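You operate a simulated robot arm through the tools that you are given. There is no shell and no other tool. Be economical: measure what you need, move in short steps, check, and stop when the job is done.

You run a simulated robot arm. Do the job below in one go: nothing can be reset, and whatever is moved stays where it is left.

## Task
Lay the 1 mm board pack on the chest top above the ribbon drawer and put the weight on it.
Fine: Use the weight on the chest top. Unlock the flat drawers, leave the lock open, shut the board drawer again. Set down upright: weight.

Only the result counts: the job must be done as asked and must still hold three seconds after the hand-in. Knocking over, shifting, dropping, spilling or breaking anything else fails it.

## Robot
A 6-joint arm with a two-finger parallel gripper on a trunk, on a base that drives. Base frame: it is fixed to the floor where the robot stands at the start and does not move with it; the origin is under the middle of the robot, x ahead of it, y to its left, z up. Units: m, rad, N and s.
With the tool pointing down near the work surface it reaches from about 0.14 to 0.82 m from the robot's upright axis, wherever it stands. Its first joint turns from -2.897 to 2.897 rad. Places, roughly: board drawer [1.9, 0.7, 0.8]; board pack [2, 0.75, 0.75]; chest top above the ribbon drawer [1.2, 0.7, 0.9]; cradle catch [1.4, 0.7, 1]; drawer lock [2.5, 0.5, 0.7]; reel brake [2.6, 0.6, 1]; slider clamp [2.4, 0.6, 1]; weight [1, 0.75, 1]; winding knob [2.4, 0.7, 1]. Payload 3.91 kg.
Tool frame: the origin (TCP) lies between the finger pads and is the grasp point; the fingertips stand 0.03 m ahead of it; z points along the fingers, y is the line along which they close. The gripper opens to 0.11 m. The fingers are 0.02 m wide and 0.01 m thick; the gripper's body (0.048 by 0.112 m) begins 0.055 m behind the TCP.
Orientation is told as [roll, pitch, yaw] about the base's x, y, z axes, in that order, counted from this pose: with the fingers straight down and closing along the base's y, the tool's x points along the base's -x, its y along +y and its z along -z.

## Interface
- The arm moves only by the tool drive_tool. Its argument "commands" is a list of rows, each a list of 6 numbers: the shift along the tool's x, y, z in m, then the turn, a rotation vector about the tool's x, y, z in rad. In form: [[dx, dy, dz, wx, wy, wz], ...]. A call has 1 to 20 rows; each row shifts and turns the commanded pose from where the row before left it, along the tool's axes as they then stand. "grip" is the gripper command, from -1 (fully open) to 1 (shut), values between in proportion, set as the call begins (left out, the last holds). A row lasts 0.2 s, in which the tool goes at most 0.05 m and 0.15 rad; a call with a longer step from one row to the next is refused whole, and so is a gripper value outside its range. Where a pose cannot be reached the arm comes as near as it can. A force on the tool above 90 N (or 10 N above the force at the start of the call, whichever is more), or a blocked arm, ends the call early, and 0.2 s more pass. Each finger travels about 0.108 m/s and halts on what it meets, pressing with about 35 N; the grip force reading is that of the motor and also rises with nothing between the fingers. The clock runs only during rows and for 0.2 s after the last one: add rows that do not move to give the fingers time. It gives the time, the measured TCP pose, the force on the tool (base axes), the opening and the grip force at its end, in the units of the frame above (readings bear some noise), with the torque about the TCP (base axes, N m) and any sound that the robot's microphone picked up, and new pictures: "views" is both (left out), scene, wrist or none.
- Cameras (640 x 400 px; columns grow to the right, rows downward): "scene" is now at [-0.0819, 0.0055, 1.3439]; the picture's right is [0.10, -1.00, 0.00], its down [-0.43, -0.04, -0.90] and it looks along [0.90, 0.09, -0.43] (base axes); focal length 290 px, centre (320, 200). "wrist" rides on the gripper at [0.077, 0.007, -0.115] in the tool frame; the picture's right is [-0.09, 1.00, 0.00], its down [-0.80, -0.07, -0.59] and it looks along [-0.59, -0.05, 0.80] (tool axes); focal length 270 px, centre (320, 200). There is no depth. A picture from a camera that has moved, and an enlarged one, comes with that camera's place and axes in the base frame and with its lens. The place of the scene camera against the robot may be out by one fixed shift of up to 0.018 m in any direction.
- lift_body(by): slides the trunk up (or, below 0, down) by that many m; the arm and the scene camera ride with it, the base frame stays. It gives what a move gives, with no picture.
- drive_base(legs): drives the robot by 1 to 6 legs, each [ahead, left, turn to the left] in m, m and rad, along the robot's own axes; the way and the turn of a leg run together, so that a leg with both is an arc; at most 1.5 m and 3.142 rad a leg. The arm and the cameras ride along, it lands a little off, and it stops where it bumps. It gives what a move gives, and a new picture of the scene camera.
- turn_head(pan, tilt): turns the head with the scene camera to pan (to the left, within 1.501 rad either way) and tilt (down, from -0.506 to 1.204), counted from straight ahead of the robot. It gives what a move gives, and a new picture of the scene camera.
- close_up(camera, box): a new picture of the part [left, top, right, bottom] of that camera's present view, enlarged. It takes no simulated time.
- hand_in(): hands the job in; it is judged then, once.

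Go step by step. Nothing tells you exact positions but the pictures and the camera data: compare them with the known pose of the tool, close in by small moves and look again before you grip or let go. The budget is 120 turns and 260 pictures, counting those below and the enlarged ones. Unless the task says otherwise, let go and move clear before handing in, and close with one line.

The tools are called after "Call:" as a command line: name --pt "numbers of a row" for each row, then --argument value for the rest, lists and objects as JSON in quotes. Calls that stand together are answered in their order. drive_tool: Moves the arm, as the interface text tells. Its arguments: {"type":"object","properties":{"commands":{"type":"array","items":{"type":"array","items":{"type":"number"}}},"grip":{"type":"number"},"views":{"type":"string","enum":["both","scene","wrist","none"]}},"required":["commands"]} The other tools are called the same way: lift_body (by) slides the trunk up or down; drive_base (legs) drives the base; turn_head (pan, tilt) turns the head that bears the scene camera; close_up (camera, box) takes an enlarged picture of a part of a camera's view; hand_in () hands the job in.

At the start:

```text
time_s: 0.0
position: [0.4403, 0.2068, 0.8941]
tool_rot: [0.0, 0.0, -0.002]
force: [-0.1, -1.3, -0.1]
ft_torque: [0.01, 0.02, -0.03]
opening: 0.1102
grasp_force: 0.0
trunk travel left (down, up): [-0.25, 0.29]
robot x, y, heading: [0.0006, -0.0045, 0.003]
head pan, tilt: [0.096, 0.45]
```

scene: 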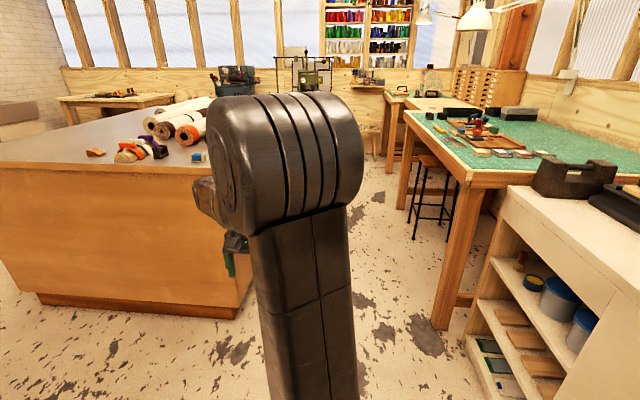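
wrist: 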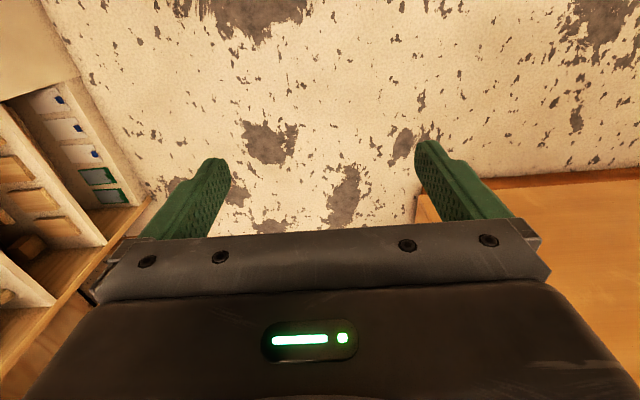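

I see a big chest on the left with rolls on top, and benches to the right. First I look left at the chest.

Call:
turn_head --pan 0.5 --tilt 0.3

Call:
close_up --camera "scene" --box '[160, 60, 480, 260]'

```text
time_s: 0.9
position: [0.4413, 0.2068, 0.8948]
tool_rot: [0.0, 0.001, 0.0]
force: [0.0, 0.5, 0.6]
ft_torque: [0.01, 0.01, -0.01]
opening: 0.11
grasp_force: 0.1
trunk travel left (down, up): [-0.25, 0.29]
robot x, y, heading: [-0.0004, 0.0011, -0.002]
head pan, tilt: [0.499, 0.3]
camera scene: at [-0.0913, 0.0413, 1.3578], right [0.48, -0.88, 0.0], down [-0.26, -0.14, -0.96], along [0.84, 0.46, -0.3], focal length 290 px, centre (320, 200)
```

scene: 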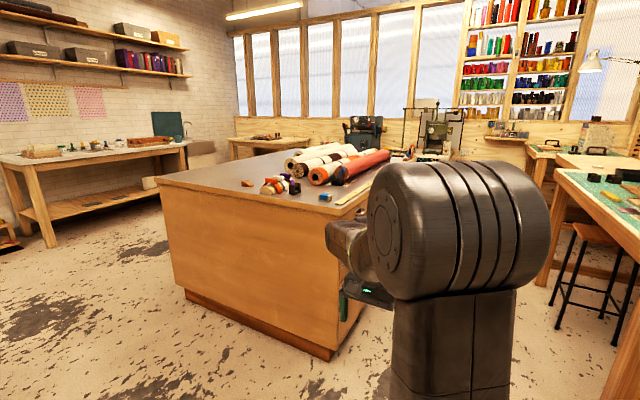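

```text
2.00 times, centred on (320, 160) of scene
camera zoom: at [-0.0913, 0.0413, 1.3578], right [0.48, -0.88, 0.0], down [-0.26, -0.14, -0.96], along [0.84, 0.46, -0.3], focal length 579 px, centre (320, 280)
```

zoom: 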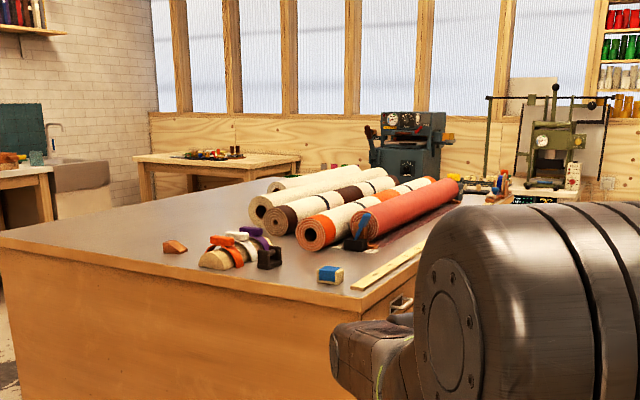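

The chest front faces -y, with the lock further along. I drive down the aisle and look at the front.

Call:
drive_base --legs '[[1.2, -0.08, 0]]'

Call:
turn_head --pan 1.3 --tilt 0.6

```text
time_s: 7.0
position: [1.648, 0.139, 0.8953]
tool_rot: [-0.002, 0.0, 0.011]
force: [0.1, 0.0, 0.4]
ft_torque: [0.0, 0.0, 0.0]
opening: 0.11
grasp_force: 0.1
trunk travel left (down, up): [-0.25, 0.29]
robot x, y, heading: [1.2054, -0.0756, 0.01]
head pan, tilt: [0.499, 0.3]
camera scene: at [1.117, -0.0321, 1.3578], right [0.49, -0.87, 0.0], down [-0.26, -0.14, -0.96], along [0.83, 0.47, -0.3], focal length 290 px, centre (320, 200)
```

scene: 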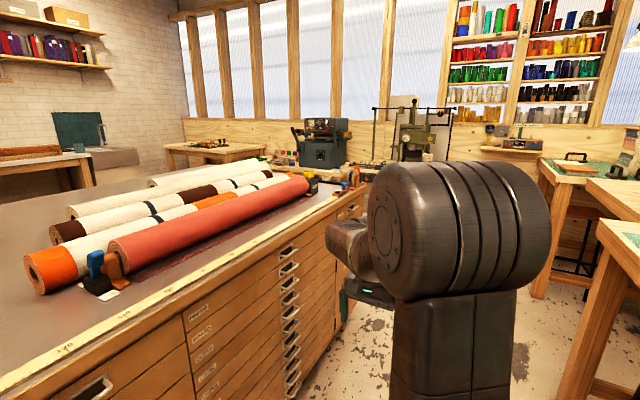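

```text
time_s: 8.1
position: [1.6462, 0.1397, 0.895]
tool_rot: [0.001, 0.001, 0.012]
force: [-0.3, -0.1, 0.0]
ft_torque: [-0.01, -0.01, 0.04]
opening: 0.1102
grasp_force: 0.0
trunk travel left (down, up): [-0.25, 0.29]
robot x, y, heading: [1.2084, -0.0732, 0.01]
head pan, tilt: [1.3, 0.6]
camera scene: at [1.0583, 0.0077, 1.3304], right [0.97, -0.26, 0.0], down [-0.14, -0.55, -0.83], along [0.21, 0.8, -0.56], focal length 290 px, centre (320, 200)
```

scene: 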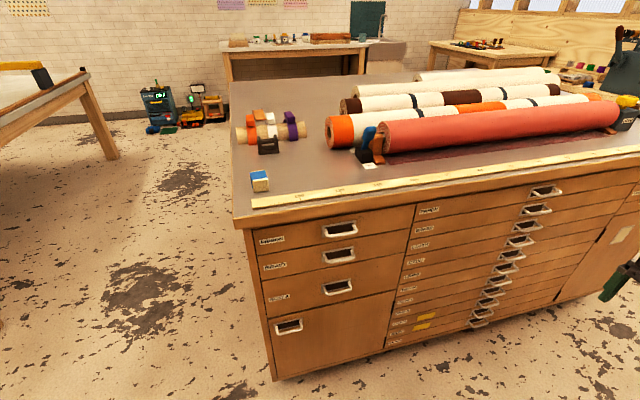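

Call:
close_up --camera "scene" --box '[220, 90, 420, 215]'

Call:
close_up --camera "scene" --box '[380, 180, 600, 350]'

Call:
close_up --camera "scene" --box '[240, 190, 440, 315]'

```text
3.20 times, centred on (320, 152) of scene
camera zoom: at [1.0583, 0.0077, 1.3304], right [0.97, -0.26, 0.0], down [-0.14, -0.55, -0.83], along [0.21, 0.8, -0.56], focal length 927 px, centre (320, 352)
```

zoom: 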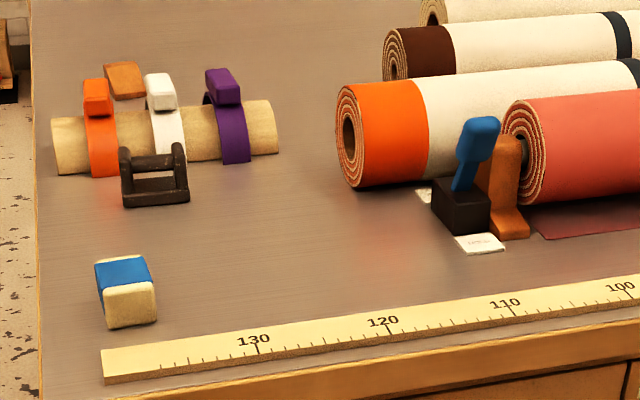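

```text
2.35 times, centred on (490, 265) of scene
camera zoom: at [1.0583, 0.0077, 1.3304], right [0.97, -0.26, 0.0], down [-0.14, -0.55, -0.83], along [0.21, 0.8, -0.56], focal length 681 px, centre (-80, 47)
```

zoom: 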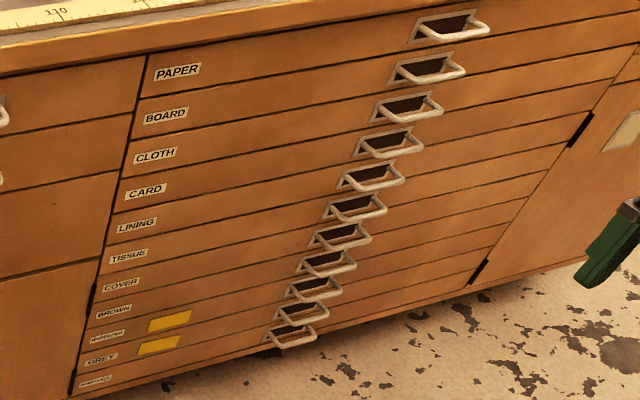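

```text
3.20 times, centred on (340, 252) of scene
camera zoom: at [1.0583, 0.0077, 1.3304], right [0.97, -0.26, 0.0], down [-0.14, -0.55, -0.83], along [0.21, 0.8, -0.56], focal length 927 px, centre (256, 32)
```

zoom: 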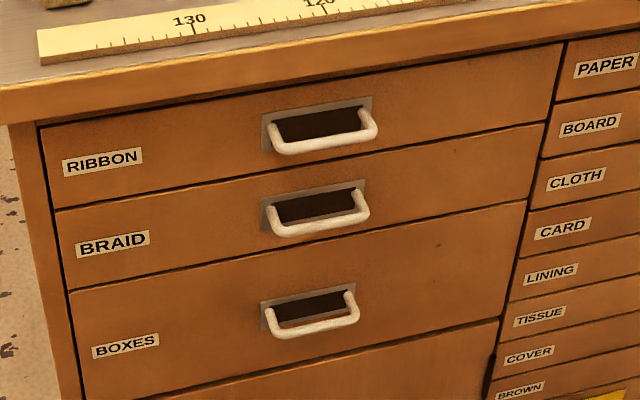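

The blue-banded block is the weight; the board drawer is second in the wide column. Now to the lock, further along.

Call:
drive_base --legs '[[0.9, 0, -0.01]]'

Call:
turn_head --pan 1.0 --tilt 0.6

```text
time_s: 12.9
position: [2.5457, 0.1464, 0.8941]
tool_rot: [0.002, 0.0, 0.008]
force: [-0.4, 0.3, 0.0]
ft_torque: [0.02, 0.01, -0.01]
opening: 0.11
grasp_force: 0.1
trunk travel left (down, up): [-0.25, 0.29]
robot x, y, heading: [2.1075, -0.062, 0.004]
head pan, tilt: [1.3, 0.6]
camera scene: at [1.9573, 0.017, 1.3303], right [0.97, -0.26, 0.0], down [-0.15, -0.55, -0.83], along [0.21, 0.8, -0.56], focal length 290 px, centre (320, 200)
```

scene: 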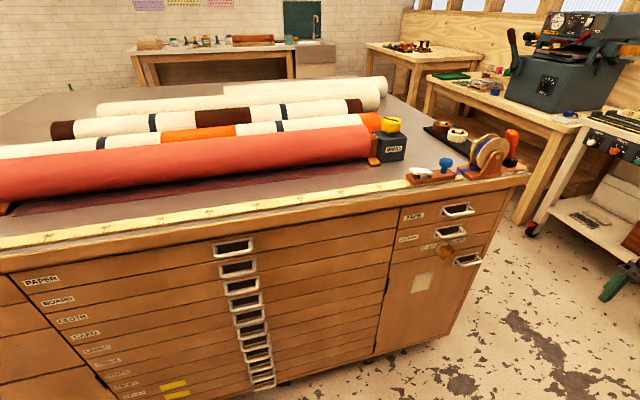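

```text
time_s: 13.7
position: [2.5468, 0.1464, 0.8944]
tool_rot: [0.0, 0.001, 0.008]
force: [0.4, 0.8, 0.4]
ft_torque: [-0.04, -0.02, -0.01]
opening: 0.1102
grasp_force: 0.1
trunk travel left (down, up): [-0.25, 0.29]
robot x, y, heading: [2.11, -0.0607, 0.006]
head pan, tilt: [1.0, 0.6]
camera scene: at [1.9815, 0.0064, 1.3303], right [0.85, -0.53, 0.0], down [-0.3, -0.48, -0.83], along [0.44, 0.7, -0.56], focal length 290 px, centre (320, 200)
```

scene: 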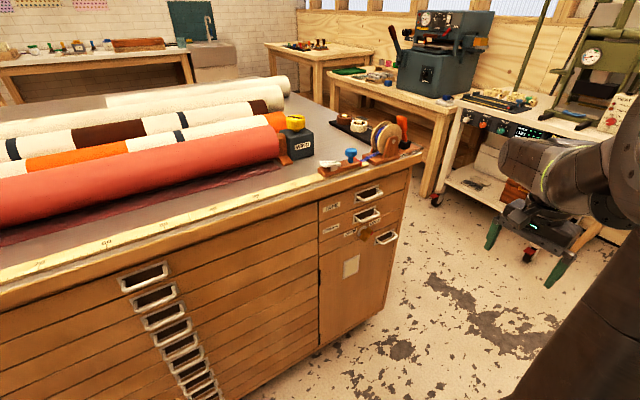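

Call:
close_up --camera "scene" --box '[300, 160, 440, 290]'

Call:
close_up --camera "scene" --box '[250, 100, 430, 200]'

```text
3.08 times, centred on (370, 225) of scene
camera zoom: at [1.9815, 0.0064, 1.3303], right [0.85, -0.53, 0.0], down [-0.3, -0.48, -0.83], along [0.44, 0.7, -0.56], focal length 891 px, centre (166, 123)
```

zoom: 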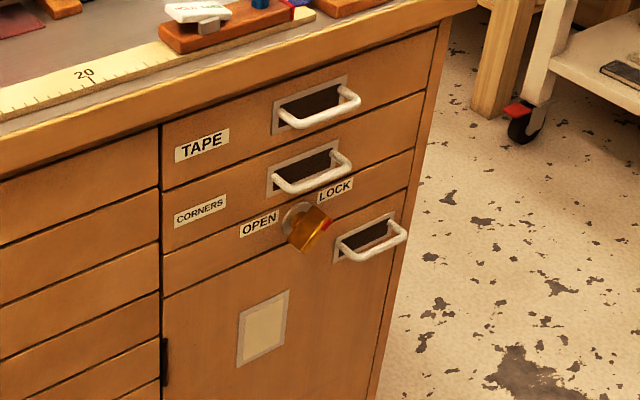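

```text
3.56 times, centred on (340, 150) of scene
camera zoom: at [1.9815, 0.0064, 1.3303], right [0.85, -0.53, 0.0], down [-0.3, -0.48, -0.83], along [0.44, 0.7, -0.56], focal length 1030 px, centre (249, 378)
```

zoom: 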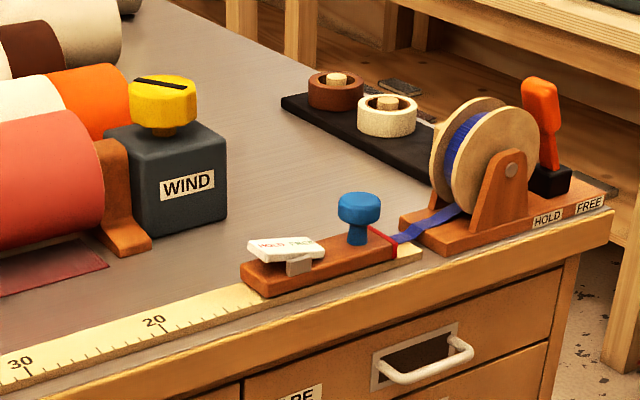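

The lock is a thumb-turn at about [2.51, 0.55, 0.69], its red pointer on LOCK. I retract the arm a bit, drive there and face the chest.

Call:
drive_tool --pt "0.04 0 0 0 0 0" --pt "0.04 0 0 0 0 0" --views "none"

Call:
drive_base --legs '[[0.3, -0.06, 0], [0, 0, 1.565]]'

Call:
turn_head --pan 0 --tilt 0.7

```text
time_s: 14.3
position: [2.4663, 0.1447, 0.895]
tool_rot: [-0.001, 0.0, 0.008]
force: [0.0, -0.5, -0.1]
ft_torque: [-0.01, -0.01, -0.03]
opening: 0.1102
grasp_force: 0.1
trunk travel left (down, up): [-0.25, 0.29]
robot x, y, heading: [2.1107, -0.0635, 0.005]
head pan, tilt: [1.0, 0.6]
```

```text
time_s: 20.1
position: [2.2042, 0.241, 0.8948]
tool_rot: [-0.001, 0.0, 1.558]
force: [0.2, 0.4, 1.1]
ft_torque: [-0.01, 0.01, 0.0]
opening: 0.1098
grasp_force: 0.1
trunk travel left (down, up): [-0.25, 0.29]
robot x, y, heading: [2.4053, -0.1196, 1.56]
head pan, tilt: [1.0, 0.6]
camera scene: at [2.3274, -0.2466, 1.3303], right [0.55, 0.83, 0.0], down [0.47, -0.31, -0.83], along [-0.69, 0.45, -0.56], focal length 290 px, centre (320, 200)
```

scene: 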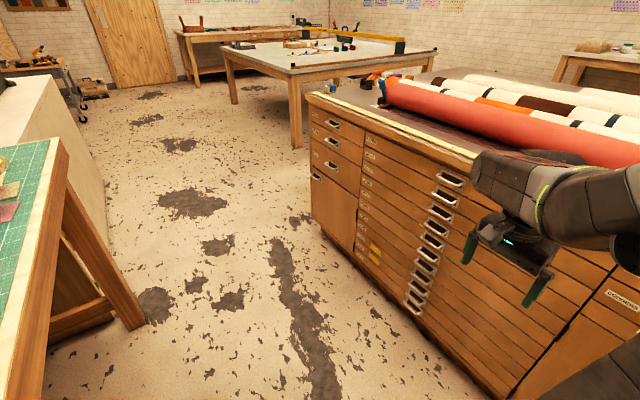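

```text
time_s: 21.4
position: [2.2044, 0.2414, 0.8949]
tool_rot: [0.0, 0.0, 1.558]
force: [0.0, 0.5, 0.5]
ft_torque: [-0.01, 0.0, -0.02]
opening: 0.1099
grasp_force: 0.0
trunk travel left (down, up): [-0.25, 0.29]
robot x, y, heading: [2.4058, -0.1201, 1.558]
head pan, tilt: [0.0, 0.7]
camera scene: at [2.4022, -0.2104, 1.3217], right [1.0, -0.01, 0.0], down [-0.01, -0.64, -0.77], along [0.01, 0.76, -0.64], focal length 290 px, centre (320, 200)
```

scene: 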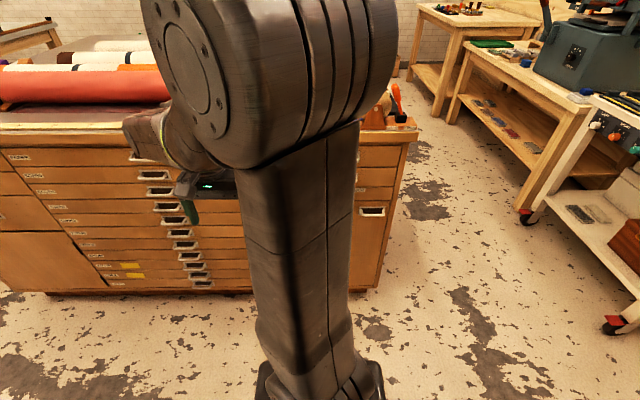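

I swing the tool to the right in front of the lock and level it to point at the chest.

Call:
drive_tool --pt "-0.03 -0.03 0 0 0 0" --pt "-0.03 -0.04 0 0 0 0" --pt "-0.03 -0.04 0 0 0 0" --pt "-0.03 -0.04 0 0 0 0" --pt "-0.03 -0.04 0 0 0 0" --pt "0 -0.04 0 0 0 0" --pt "0 -0.04 0 0 0 0" --pt "0 -0.03 0 0 0 0" --views "none"

Call:
drive_tool --pt "0 0 0 0 -0.15 0" --pt "0 0 0 0 -0.15 0" --pt "0 0 0 0 -0.15 0" --pt "0 0 0 0 -0.15 0" --pt "0 0 0 0 -0.15 0" --pt "0 0 0 0 -0.15 0" --pt "0 0 0 0 -0.15 0" --pt "0 0 0 0 -0.15 0" --pt "0 0 0 0 -0.15 0" --pt "0 0 0 0 -0.15 0" --pt "0 0 0 0 -0.07 0"

```text
time_s: 23.2
position: [2.5054, 0.3865, 0.8953]
tool_rot: [0.0, 0.0, 1.559]
force: [-0.5, -0.5, 0.6]
ft_torque: [0.0, 0.02, -0.01]
opening: 0.1099
grasp_force: 0.0
trunk travel left (down, up): [-0.25, 0.29]
robot x, y, heading: [2.4088, -0.1209, 1.559]
head pan, tilt: [0.0, 0.7]
```

```text
time_s: 25.6
position: [2.5071, 0.3875, 0.8949]
tool_rot: [-0.724, -1.57, 2.277]
force: [-0.1, 0.9, 0.2]
ft_torque: [-0.01, -0.01, -0.02]
opening: 0.11
grasp_force: 0.0
trunk travel left (down, up): [-0.25, 0.29]
robot x, y, heading: [2.405, -0.1239, 1.557]
head pan, tilt: [0.0, 0.7]
camera scene: at [2.4024, -0.2103, 1.3217], right [1.0, -0.01, 0.0], down [-0.01, -0.64, -0.76], along [0.01, 0.76, -0.64], focal length 290 px, centre (320, 200)
camera wrist: at [2.4999, 0.2725, 0.8178], right [-1.0, 0.01, 0.09], down [0.06, -0.59, 0.8], along [0.06, 0.8, 0.59], focal length 270 px, centre (320, 200)
```

scene: 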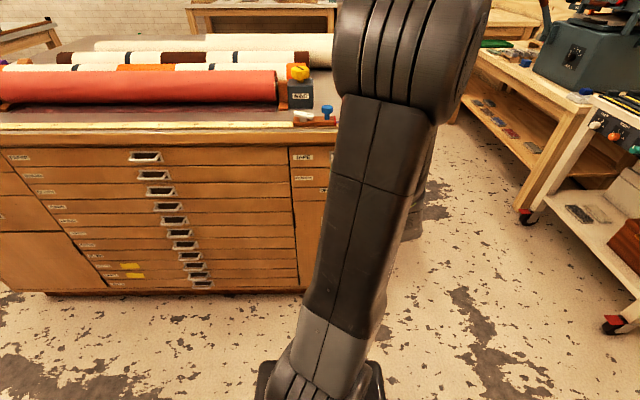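
wrist: 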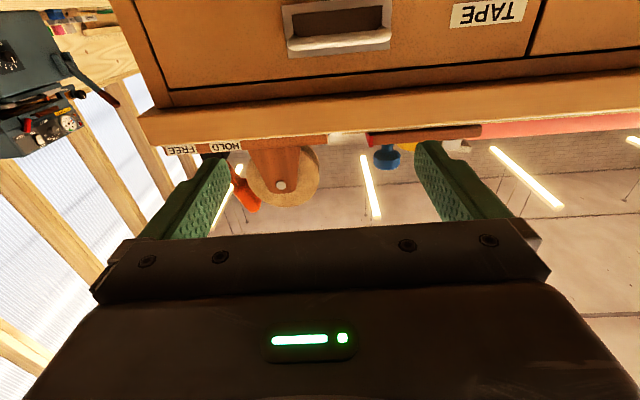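

The tool is level. I go down to see the lock.

Call:
drive_tool --pt "0.05 0 0 0 0 0" --pt "0.05 0 0 0 0 0" --pt "0.05 0 0 0 0 0" --pt "0.05 0 0 0 0 0" --views "wrist"

```text
time_s: 26.6
position: [2.5499, 0.4219, 0.7472]
tool_rot: [1.132, -1.555, 0.434]
force: [0.1, -0.1, -0.2]
ft_torque: [0.01, -0.01, 0.0]
opening: 0.1102
grasp_force: 0.0
out of reach, approached as far as the arm can: row 2, 3, 4
trunk travel left (down, up): [-0.25, 0.29]
robot x, y, heading: [2.4062, -0.1208, 1.566]
head pan, tilt: [0.0, 0.7]
camera wrist: at [2.5422, 0.3074, 0.6708], right [-0.99, 0.01, 0.1], down [0.08, -0.59, 0.8], along [0.07, 0.81, 0.59], focal length 270 px, centre (320, 200)
```

wrist: 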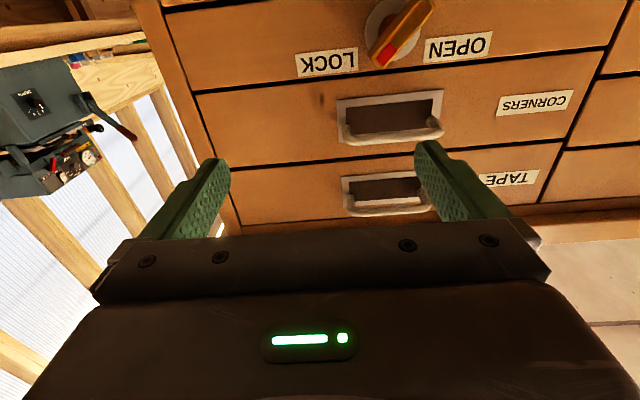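

The arm is at the end of its reach low down, so I lower the trunk.

Call:
lift_body --by -0.12

Call:
drive_tool --pt "0 0 0 0 0 0" --views "wrist"

```text
time_s: 28.1
position: [2.5493, 0.4226, 0.6286]
tool_rot: [1.142, -1.555, 0.424]
force: [0.6, 0.4, -0.4]
ft_torque: [0.01, 0.01, 0.0]
opening: 0.1101
grasp_force: 0.1
trunk travel left (down, up): [-0.13, 0.41]
robot x, y, heading: [2.4094, -0.1248, 1.56]
head pan, tilt: [0.0, 0.7]
```

```text
time_s: 28.5
position: [2.549, 0.4231, 0.6287]
tool_rot: [1.138, -1.556, 0.426]
force: [-0.3, -0.3, -1.0]
ft_torque: [0.01, 0.02, 0.0]
opening: 0.1099
grasp_force: 0.1
trunk travel left (down, up): [-0.13, 0.41]
robot x, y, heading: [2.4032, -0.1223, 1.558]
head pan, tilt: [0.0, 0.7]
camera wrist: at [2.5422, 0.3073, 0.5512], right [-0.99, 0.01, 0.1], down [0.08, -0.59, 0.8], along [0.07, 0.81, 0.59], focal length 270 px, centre (320, 200)
```

wrist: 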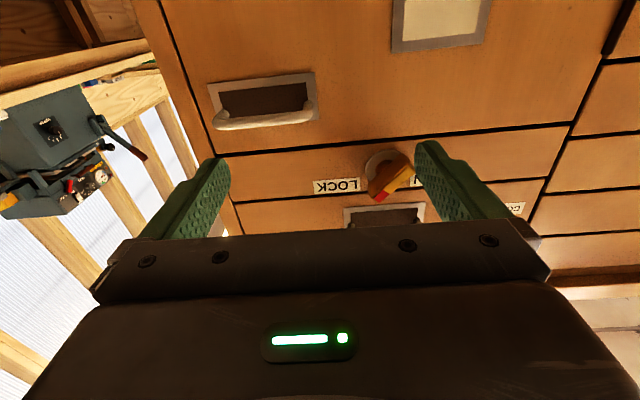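

The lock plate works out at about [2.492, 0.565, 0.697], pointer up-right. I zoom to size the thumb-turn.

Call:
close_up --camera "wrist" --box '[300, 130, 460, 230]'

```text
4.00 times, centred on (380, 180) of wrist
camera zoom: at [2.5422, 0.3073, 0.5512], right [-0.99, 0.01, 0.1], down [0.08, -0.59, 0.8], along [0.07, 0.81, 0.59], focal length 1081 px, centre (80, 280)
```

zoom: 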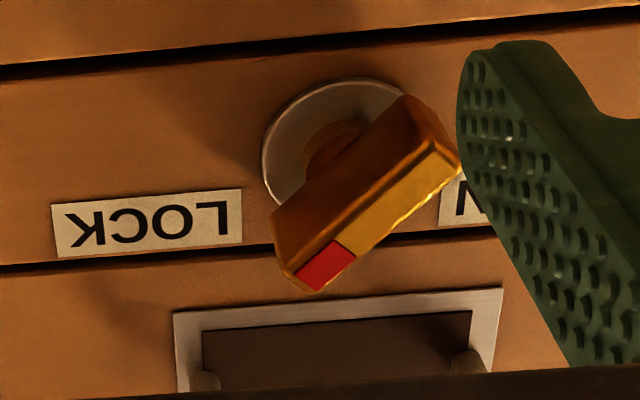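

The thumb-turn's centre is about [2.487, 0.535, 0.70], bar at 45°. I align, roll 45° and half-close before going in.

Call:
drive_tool --pt "-0.035 0.031 0 0 0 0.1" --pt "-0.035 0.031 0 0 0 0" --pt "0 0 0 0 0 0.14" --pt "0 0 0 0 0 0.14" --pt "0 0 0 0 0 0.14" --pt "0 0 0 0 0 0.14" --pt "0 0 0 0 0 0.14" --pt "0 0 0 0 0 0" --grip -0.05 --views "wrist"

```text
time_s: 30.3
position: [2.4916, 0.4244, 0.7026]
tool_rot: [1.562, -0.754, 0.001]
force: [-0.8, 0.2, -1.0]
ft_torque: [-0.02, 0.01, 0.0]
opening: 0.0577
grasp_force: 0.1
trunk travel left (down, up): [-0.13, 0.41]
robot x, y, heading: [2.4107, -0.1211, 1.56]
head pan, tilt: [0.0, 0.7]
camera wrist: at [2.4319, 0.3084, 0.654], right [-0.62, 0.01, 0.79], down [0.63, -0.59, 0.5], along [0.47, 0.8, 0.36], focal length 270 px, centre (320, 200)
```

wrist: 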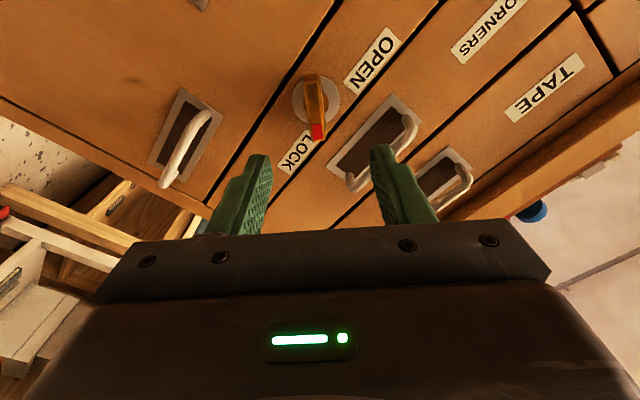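

Call:
drive_tool --pt "0.004 0 0.03 0 0 0" --pt "0 0 0.03 0 0 0" --pt "0 0 0.02 0 0 0" --pt "0 0 0.015 0 0 0" --views "wrist"

```text
time_s: 31.3
position: [2.489, 0.5184, 0.6978]
tool_rot: [1.56, -0.754, 0.003]
force: [0.1, 0.1, -0.6]
ft_torque: [0.01, -0.01, 0.02]
opening: 0.058
grasp_force: 0.1
trunk travel left (down, up): [-0.13, 0.41]
robot x, y, heading: [2.4054, -0.1234, 1.559]
head pan, tilt: [0.0, 0.7]
camera wrist: at [2.4298, 0.4034, 0.6494], right [-0.62, 0.01, 0.79], down [0.63, -0.59, 0.5], along [0.47, 0.8, 0.36], focal length 270 px, centre (320, 200)
```

wrist: 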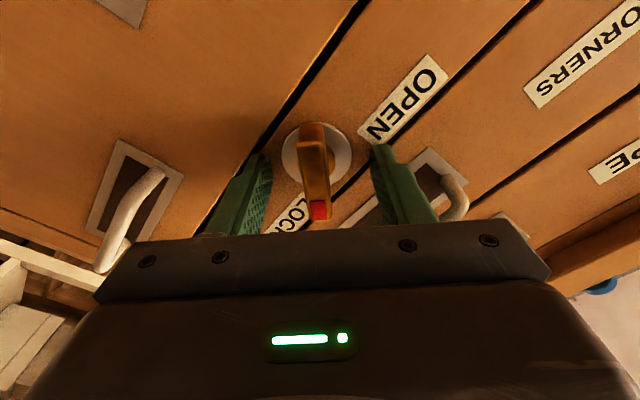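

Well centred. I close on the bar and turn it counter-clockwise.

Call:
drive_tool --pt "0 0 0 0 0 0" --pt "0 0 0 0 0 0" --pt "0 0 0 0 0 0" --pt "0 0 0 0 0 -0.14" --pt "0 0 0 0 0 -0.14" --pt "0 0 0 0 0 -0.14" --pt "0 0 0 0 0 -0.14" --pt "0 0 0 0 0 -0.14" --grip 0.95 --views "wrist"

```text
time_s: 33.1
position: [2.4901, 0.5178, 0.6968]
tool_rot: [1.476, -1.456, 0.087]
force: [3.2, -9.7, -19.8]
ft_torque: [0.34, -0.02, -0.18]
opening: 0.0215
grasp_force: 45.1
trunk travel left (down, up): [-0.13, 0.41]
robot x, y, heading: [2.4086, -0.123, 1.556]
head pan, tilt: [0.0, 0.7]
camera wrist: at [2.4751, 0.403, 0.6214], right [-0.98, 0.01, 0.2], down [0.16, -0.59, 0.79], along [0.12, 0.81, 0.57], focal length 270 px, centre (320, 200)
```

wrist: 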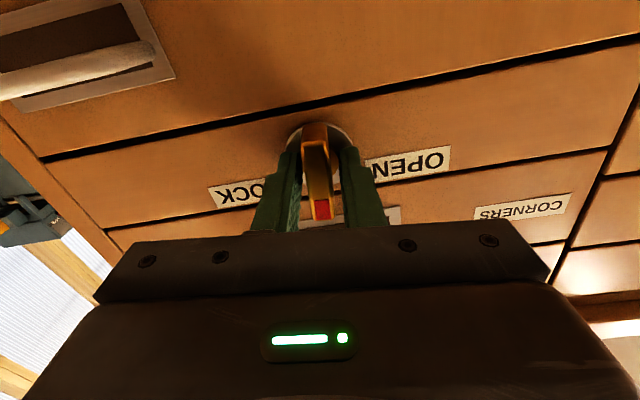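

Call:
drive_tool --pt "0 0 0 0 0 -0.14" --pt "0 0 0 0 0 -0.14" --pt "0 0 0 0 0 -0.14" --pt "0 0 0 0 0 -0.14" --pt "0 0 0 0 0 -0.14" --pt "0 0 0 0 0 -0.14" --pt "0 0 0 0 0 0" --views "wrist"

```text
time_s: 33.7
position: [2.4908, 0.5173, 0.7013]
tool_rot: [-1.19, -1.412, 2.819]
force: [-10.5, 0.6, -8.1]
ft_torque: [0.23, 0.07, 0.23]
opening: 0.0216
grasp_force: 18.4
out of reach, approached as far as the arm can: row 2, 3
trunk travel left (down, up): [-0.13, 0.41]
robot x, y, heading: [2.4066, -0.1229, 1.571]
head pan, tilt: [0.0, 0.7]
stopped in row 3: the force on the tool passed its limit at 135 N (the readings are from after the stop); the commanded pose is now the measured one
camera wrist: at [2.5019, 0.3989, 0.6302], right [-1.0, -0.06, -0.06], down [-0.02, -0.55, 0.84], along [-0.08, 0.83, 0.55], focal length 270 px, centre (320, 200)
```

wrist: 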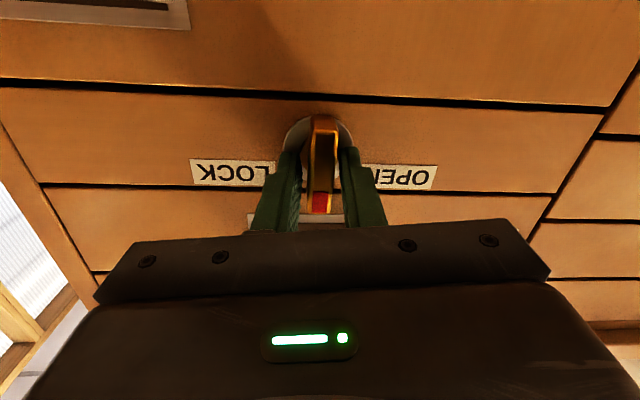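

The wrist joint ran out halfway. I let go, back off, and roll the tool by half a turn so I can regrip the bar with room to turn on.

Call:
drive_tool --pt "0 0 0 0 0 0" --pt "0 0 0 0 0 0" --pt "0 0 -0.04 0 0 0" --pt "0 0 -0.04 0 0 0" --pt "0 0 -0.02 0 0 0.14" --pt "0 0 0 0 0 0.15" --pt "0 0 0 0 0 0.15" --pt "0 0 0 0 0 0.15" --pt "0 0 0 0 0 0.15" --pt "0 0 0 0 0 0.15" --pt "0 0 0 0 0 0.15" --pt "0 0 0 0 0 0.15" --pt "0 0 0 0 0 0.15" --pt "0 0 0 0 0 0.15" --pt "0 0 0 0 0 0.15" --grip -0.05 --views "wrist"

Call:
drive_tool --pt "0 0 0 0 0 0.15" --pt "0 0 0 0 0 0.15" --pt "0 0 0 0 0 0.15" --pt "0 0 0 0 0 0.15" --pt "0 0 0 0 0 0.15" --pt "0 0 0 0 0 0.15" --pt "0 0 0 0 0 0.15" --pt "0 0 0 0 0 0.15" --pt "0 0 0 0 0 0.15" --pt "0 0 0 0 0 0.15" --views "wrist"

```text
time_s: 36.9
position: [2.5011, 0.4198, 0.7129]
tool_rot: [1.517, -0.072, 0.052]
force: [0.8, 1.0, -1.2]
ft_torque: [0.01, -0.01, -0.01]
opening: 0.0577
grasp_force: 0.1
out of reach, approached as far as the arm can: row 4
trunk travel left (down, up): [-0.13, 0.41]
robot x, y, heading: [2.4071, -0.1248, 1.563]
head pan, tilt: [0.0, 0.7]
camera wrist: at [2.431, 0.3008, 0.7191], right [0.01, 0.05, 1.0], down [0.83, -0.56, 0.02], along [0.56, 0.83, -0.05], focal length 270 px, centre (320, 200)
```

wrist: 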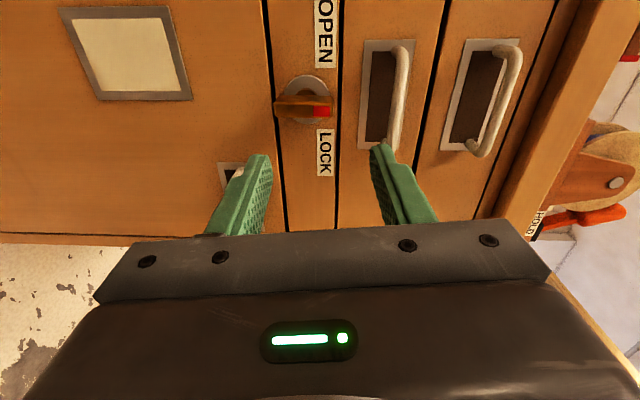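

```text
time_s: 39.1
position: [2.502, 0.4184, 0.7131]
tool_rot: [1.216, 1.415, -0.304]
force: [-0.2, -0.6, -0.2]
ft_torque: [0.01, -0.01, -0.01]
opening: 0.0579
grasp_force: 0.0
trunk travel left (down, up): [-0.13, 0.41]
robot x, y, heading: [2.4042, -0.1211, 1.565]
head pan, tilt: [0.0, 0.7]
camera wrist: at [2.5036, 0.3081, 0.7948], right [1.0, 0.05, 0.06], down [0.08, -0.63, -0.77], along [0.0, 0.77, -0.64], focal length 270 px, centre (320, 200)
```

wrist: 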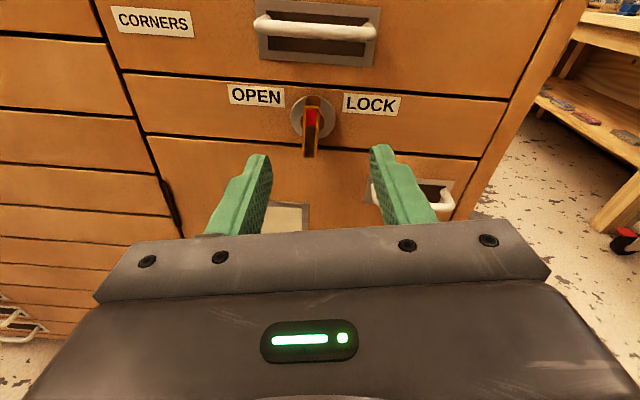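

The tool is now right way up with the thumb-turn straight ahead. I straighten it, go in and regrip.

Call:
drive_tool --pt "-0.013 -0.015 0 -0.047 0.058 0" --pt "0 0 0.03 0 0 0" --pt "0 0 0.03 0 0 0" --pt "0 0 0.02 0 0 0" --pt "0 0 0.02 0 0 0" --views "wrist"

```text
time_s: 40.3
position: [2.4873, 0.5179, 0.6973]
tool_rot: [1.641, 1.42, 0.08]
force: [0.2, 1.0, 0.1]
ft_torque: [0.02, 0.01, 0.0]
opening: 0.0577
grasp_force: 0.1
trunk travel left (down, up): [-0.13, 0.41]
robot x, y, heading: [2.4083, -0.1241, 1.56]
head pan, tilt: [0.0, 0.7]
camera wrist: at [2.4845, 0.4019, 0.7736], right [1.0, 0.01, 0.06], down [0.05, -0.59, -0.81], along [0.03, 0.81, -0.58], focal length 270 px, centre (320, 200)
```

wrist: 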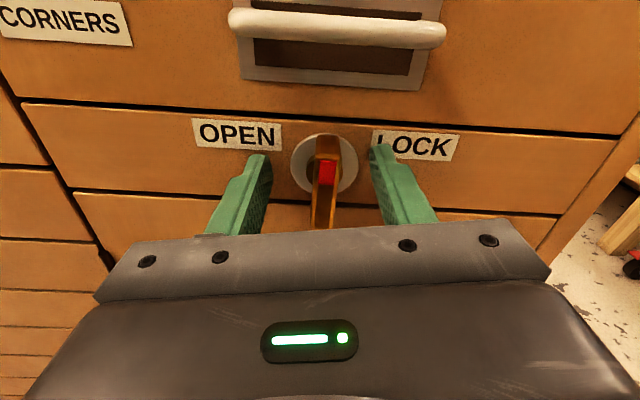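

Call:
drive_tool --pt "0 0 0 0 0 0.1" --pt "0 0 0 0 0 0" --pt "0 0 0 0 0 0" --pt "0 0 0 0 0 -0.14" --pt "0 0 0 0 0 -0.14" --pt "0 0 0 0 0 -0.14" --pt "0 0 0 0 0 -0.14" --pt "0 0 0 0 0 -0.14" --grip 0.95 --views "wrist"

```text
time_s: 42.1
position: [2.4865, 0.5179, 0.6962]
tool_rot: [1.583, 0.819, 0.023]
force: [-1.1, 4.0, 0.2]
ft_torque: [-0.57, 0.01, -0.44]
opening: 0.022
grasp_force: 45.2
trunk travel left (down, up): [-0.13, 0.41]
robot x, y, heading: [2.4061, -0.1225, 1.569]
head pan, tilt: [0.0, 0.7]
camera wrist: at [2.4416, 0.4018, 0.7566], right [0.79, 0.0, 0.62], down [0.5, -0.58, -0.64], along [0.36, 0.81, -0.46], focal length 270 px, centre (320, 200)
```

wrist: 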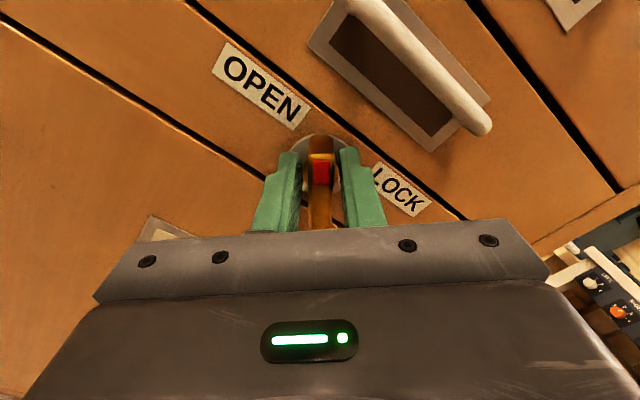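

Call:
drive_tool --pt "0 0 0 0 0 -0.06" --pt "0 0 0 0 0 -0.06" --pt "0 0 0 0 0 0" --views "wrist"

```text
time_s: 42.9
position: [2.4862, 0.5176, 0.6963]
tool_rot: [1.582, 0.699, 0.019]
force: [-7.9, 2.7, -9.4]
ft_torque: [0.36, 0.05, 0.98]
opening: 0.0216
grasp_force: 45.0
trunk travel left (down, up): [-0.13, 0.41]
robot x, y, heading: [2.4048, -0.1244, 1.565]
head pan, tilt: [0.0, 0.7]
camera wrist: at [2.4344, 0.4018, 0.7502], right [0.71, 0.0, 0.71], down [0.57, -0.58, -0.57], along [0.41, 0.81, -0.42], focal length 270 px, centre (320, 200)
```

wrist: 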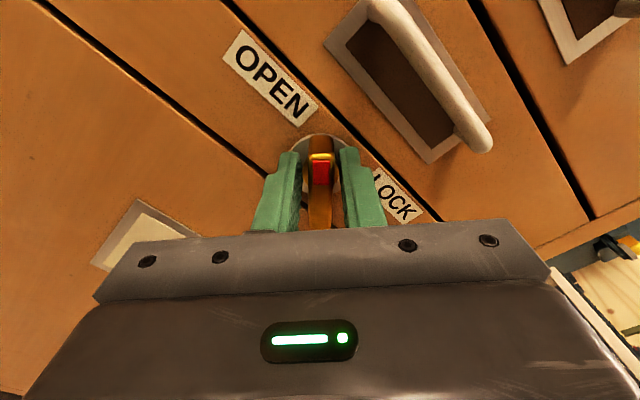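

Call:
drive_tool --pt "0 0 0 0 0 -0.05" --pt "0 0 0 0 0 -0.05" --pt "0 0 0 0 0 0" --views "wrist"

```text
time_s: 43.7
position: [2.4861, 0.5185, 0.6967]
tool_rot: [1.578, 0.601, 0.016]
force: [-19.7, -3.6, -14.0]
ft_torque: [-0.4, 0.55, 0.53]
opening: 0.0215
grasp_force: 44.8
trunk travel left (down, up): [-0.13, 0.41]
robot x, y, heading: [2.4052, -0.1219, 1.568]
head pan, tilt: [0.0, 0.7]
camera wrist: at [2.4284, 0.4018, 0.7447], right [0.64, 0.0, 0.77], down [0.63, -0.58, -0.52], along [0.45, 0.81, -0.37], focal length 270 px, centre (320, 200)
```

wrist: 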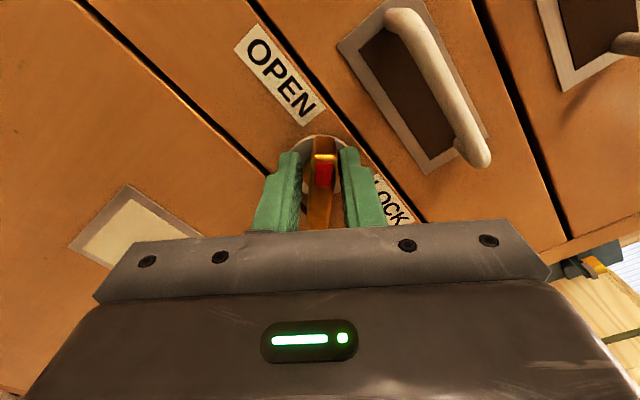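

The bar now resists: it's at its stop. I let go and back out to check.

Call:
drive_tool --pt "0 0 0 0 0 0" --pt "0 0 0 0 0 0" --pt "0 0 -0.04 0 0 0" --pt "0 0 -0.04 0 0 0" --pt "0 0 0 0 0 0.15" --pt "0 0 0 0 0 0.15" --pt "0 0 0 0 0 0.15" --pt "0 0 0 0 0 0.15" --pt "0 0 0 0 0 0.15" --pt "0 0 0 0 0 0.15" --pt "0 0 0 0 0 0.07" --grip -0.05 --views "wrist"

```text
time_s: 46.1
position: [2.4889, 0.4372, 0.6974]
tool_rot: [-2.848, 1.56, 1.874]
force: [0.0, -0.4, 0.2]
ft_torque: [0.0, -0.03, -0.02]
opening: 0.0578
grasp_force: 0.0
trunk travel left (down, up): [-0.13, 0.41]
robot x, y, heading: [2.4087, -0.1225, 1.558]
head pan, tilt: [0.0, 0.7]
camera wrist: at [2.4977, 0.3222, 0.7725], right [1.0, 0.01, -0.09], down [-0.07, -0.59, -0.81], along [-0.06, 0.81, -0.58], focal length 270 px, centre (320, 200)
```

wrist: 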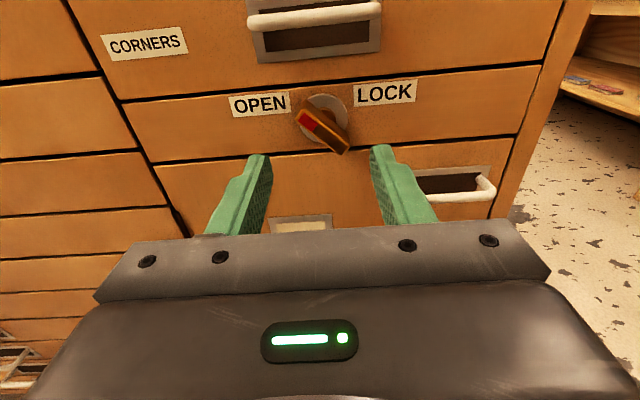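

The lock is open. Now I shift left, raise the trunk, and roll the tool to grip the board drawer's handle (about [1.89, 0.53, 0.80]).

Call:
drive_base --legs '[[0, 0.17, 0]]'

Call:
lift_body --by 0.11

Call:
drive_tool --pt "0 -0.04 -0.01 0 0 -0.15" --pt "0 0 0 0 0 -0.15" --pt "0 0 0 0 0 -0.15" --pt "0 0 0 0 0 -0.15" --pt "0 0 0 0 0 -0.15" --pt "0 0 0 0 0 -0.15" --pt "0 0 0 0 0 -0.15" --pt "0 0 0 0 0 -0.15" --pt "0 0 0 0 0 -0.15" --pt "0 0 0 0 0 -0.15" --pt "0.04 0 0 0 0 -0.15" --pt "0.04 0 0 0 0 0" --pt "0.04 0 0 0 0 0" --pt "0.04 0 0 0 0 0" --pt "0.04 0 0 0 0 0" --views "both"

```text
time_s: 47.6
position: [2.3204, 0.4386, 0.6975]
tool_rot: [-3.072, 1.561, 1.65]
force: [0.0, -0.2, -0.2]
ft_torque: [0.0, -0.03, 0.01]
opening: 0.0579
grasp_force: 0.0
trunk travel left (down, up): [-0.13, 0.41]
robot x, y, heading: [2.2368, -0.1177, 1.567]
head pan, tilt: [0.0, 0.7]
camera scene: at [2.2323, -0.2098, 1.2017], right [1.0, -0.01, 0.0], down [0.0, -0.64, -0.76], along [0.01, 0.76, -0.64], focal length 290 px, centre (320, 200)
```

scene: 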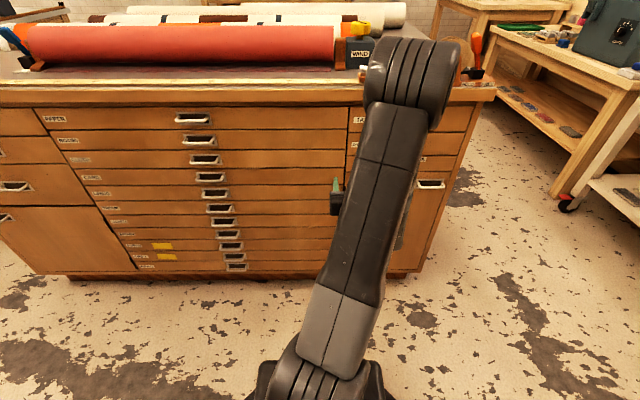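

```text
time_s: 49.0
position: [2.3196, 0.4401, 0.8066]
tool_rot: [-3.074, 1.56, 1.648]
force: [-0.1, -0.1, -0.3]
ft_torque: [-0.03, 0.0, -0.01]
opening: 0.058
grasp_force: 0.1
trunk travel left (down, up): [-0.24, 0.3]
robot x, y, heading: [2.2391, -0.1246, 1.563]
head pan, tilt: [0.0, 0.7]
```

```text
time_s: 52.2
position: [2.2398, 0.4084, 0.8075]
tool_rot: [1.582, -0.079, 0.014]
force: [0.1, -0.1, 0.4]
ft_torque: [0.04, 0.0, -0.01]
opening: 0.0579
grasp_force: 0.0
out of reach, approached as far as the arm can: row 11, 12, 13, 14, 15
trunk travel left (down, up): [-0.24, 0.3]
robot x, y, heading: [2.2379, -0.1168, 1.56]
head pan, tilt: [0.0, 0.7]
camera scene: at [2.2322, -0.2098, 1.3117], right [1.0, -0.01, 0.0], down [0.0, -0.64, -0.76], along [0.01, 0.76, -0.64], focal length 290 px, centre (320, 200)
camera wrist: at [2.1654, 0.2924, 0.8069], right [0.01, -0.01, 1.0], down [0.81, -0.58, -0.01], along [0.58, 0.81, 0.0], focal length 270 px, centre (320, 200)
```

scene: 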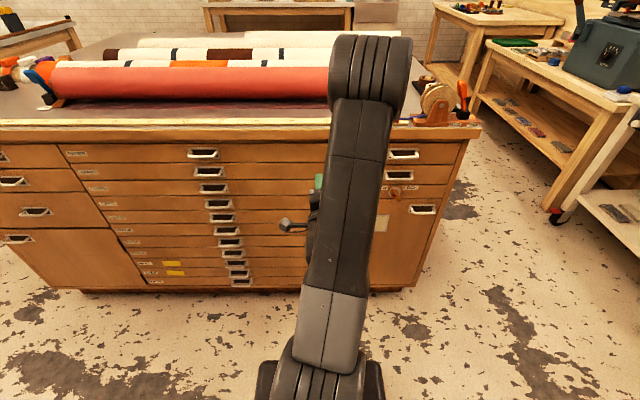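
wrist: 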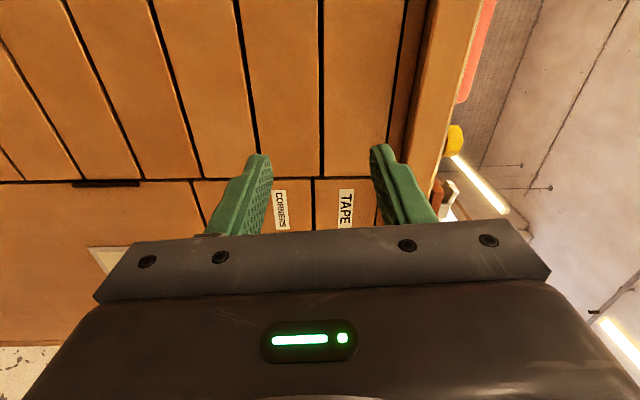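

The arm can't point straight from this side further left. I'll stand left of the drawer instead (also handy for the ribbon end) and reach right.

Call:
drive_base --legs '[[0, 0.7, 0]]'

Call:
drive_tool --pt "-0.04 0 0 0 0 0" --pt "-0.04 0 0 0 0 0" --pt "-0.04 0 0 0 0 0" --pt "-0.04 0 0 0 0 0" --pt "-0.04 0 0 0 0 0" --pt "-0.04 0 0 0 0 0" --pt "-0.04 0 0 0 0 0" --pt "-0.03 0 0 0 0 0" --pt "0 0 0 0 0 0" --views "both"

```text
time_s: 56.0
position: [1.5423, 0.4119, 0.8089]
tool_rot: [1.581, -0.079, 0.018]
force: [-0.6, 0.4, -0.3]
ft_torque: [-0.01, 0.03, 0.0]
opening: 0.0577
grasp_force: 0.1
trunk travel left (down, up): [-0.24, 0.3]
robot x, y, heading: [1.542, -0.1198, 1.561]
head pan, tilt: [0.0, 0.7]
camera scene: at [1.5362, -0.2059, 1.3117], right [1.0, 0.0, 0.0], down [0.0, -0.64, -0.76], along [0.0, 0.76, -0.64], focal length 290 px, centre (320, 200)
```

scene: 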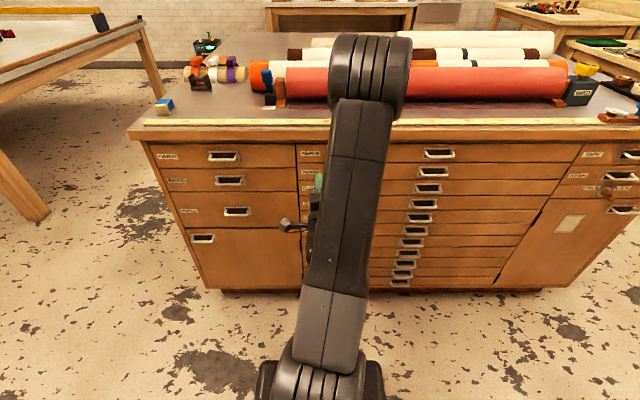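

```text
time_s: 58.0
position: [1.8512, 0.4169, 0.8329]
tool_rot: [1.581, -0.076, 0.016]
force: [-1.1, 0.6, 0.6]
ft_torque: [0.03, 0.02, 0.0]
opening: 0.058
grasp_force: 0.0
trunk travel left (down, up): [-0.24, 0.3]
robot x, y, heading: [1.5387, -0.116, 1.569]
head pan, tilt: [0.0, 0.7]
camera scene: at [1.5363, -0.206, 1.3117], right [1.0, 0.0, 0.0], down [0.0, -0.64, -0.76], along [0.0, 0.76, -0.64], focal length 290 px, centre (320, 200)
camera wrist: at [1.7774, 0.3008, 0.8311], right [0.01, -0.01, 1.0], down [0.81, -0.58, -0.01], along [0.58, 0.81, 0.0], focal length 270 px, centre (320, 200)
```

scene: 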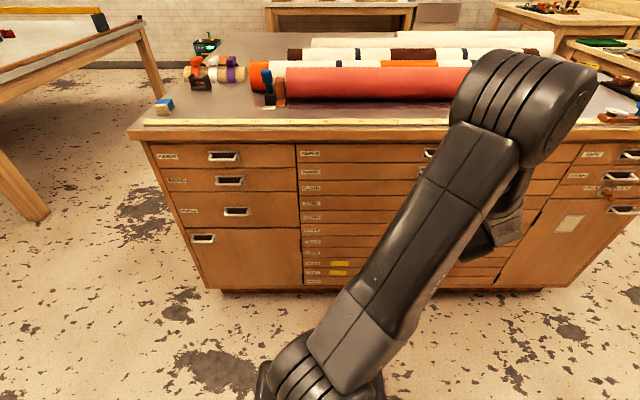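
wrist: 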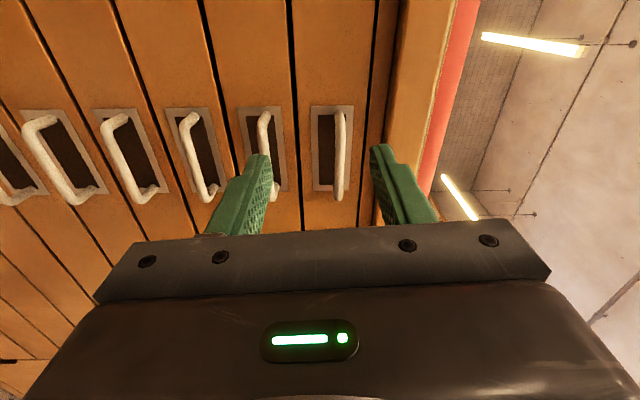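

The handles are in reach. I lower to the board handle's height and look again to triangulate it.

Call:
drive_tool --pt "-0.03 -0.025 0 0 0 -0.08" --pt "0 -0.022 0 0 0 0" --pt "0 0 0 0 0 0" --views "wrist"

Call:
close_up --camera "wrist" --box '[200, 80, 440, 230]'

```text
time_s: 58.8
position: [1.8867, 0.4181, 0.7875]
tool_rot: [1.582, -0.159, 0.017]
force: [-0.1, 0.4, 0.2]
ft_torque: [0.02, 0.02, -0.02]
opening: 0.0578
grasp_force: 0.1
trunk travel left (down, up): [-0.24, 0.3]
robot x, y, heading: [1.5377, -0.1183, 1.566]
head pan, tilt: [0.0, 0.7]
camera wrist: at [1.812, 0.3019, 0.7806], right [-0.07, -0.01, 1.0], down [0.81, -0.58, 0.05], along [0.58, 0.81, 0.05], focal length 270 px, centre (320, 200)
```

wrist: 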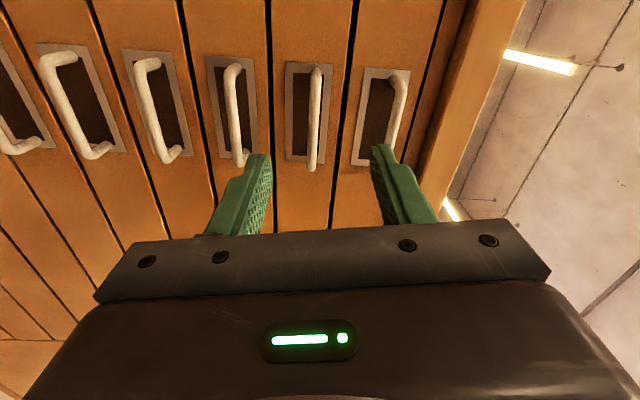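

```text
2.67 times, centred on (320, 155) of wrist
camera zoom: at [1.812, 0.3019, 0.7806], right [-0.07, -0.01, 1.0], down [0.81, -0.58, 0.05], along [0.58, 0.81, 0.05], focal length 721 px, centre (320, 320)
```

zoom: 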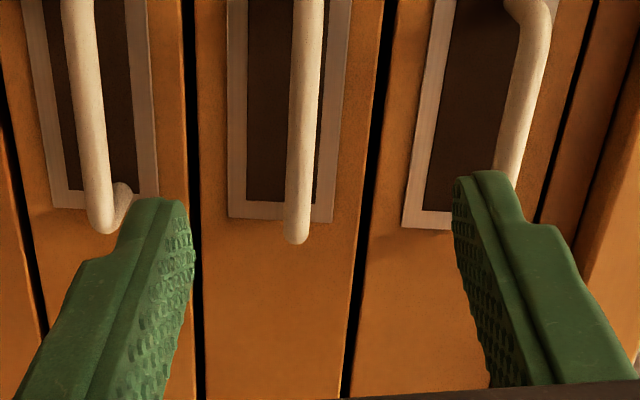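

Board handle bar is at about [1.886, 0.518, 0.783]. I level the roll and advance around it.

Call:
drive_tool --pt "0 0 0 0 0 0.15" --pt "0 -0.004 0.03 0 0 0.01" --pt "0 0 0.03 0 0 0" --pt "0 0 0.02 0 0 0" --pt "0 0 0.012 0 0 0" --views "wrist"

```text
time_s: 60.0
position: [1.8852, 0.5096, 0.783]
tool_rot: [1.578, 0.002, 0.017]
force: [0.6, 0.2, 0.0]
ft_torque: [0.01, -0.01, -0.03]
opening: 0.0577
grasp_force: 0.0
trunk travel left (down, up): [-0.24, 0.3]
robot x, y, heading: [1.541, -0.1188, 1.57]
head pan, tilt: [0.0, 0.7]
camera wrist: at [1.8107, 0.3944, 0.7896], right [0.09, -0.01, 1.0], down [0.81, -0.58, -0.08], along [0.58, 0.81, -0.05], focal length 270 px, centre (320, 200)
```

wrist: 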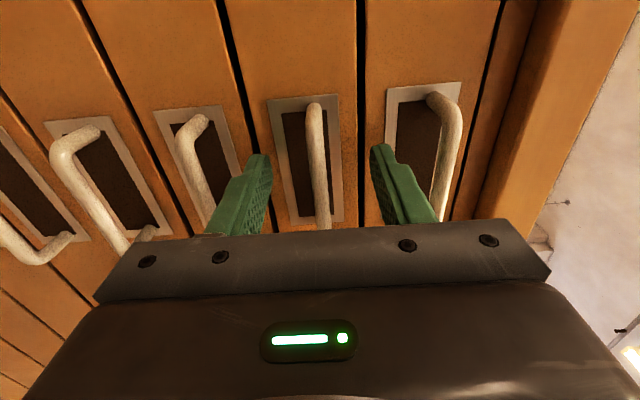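

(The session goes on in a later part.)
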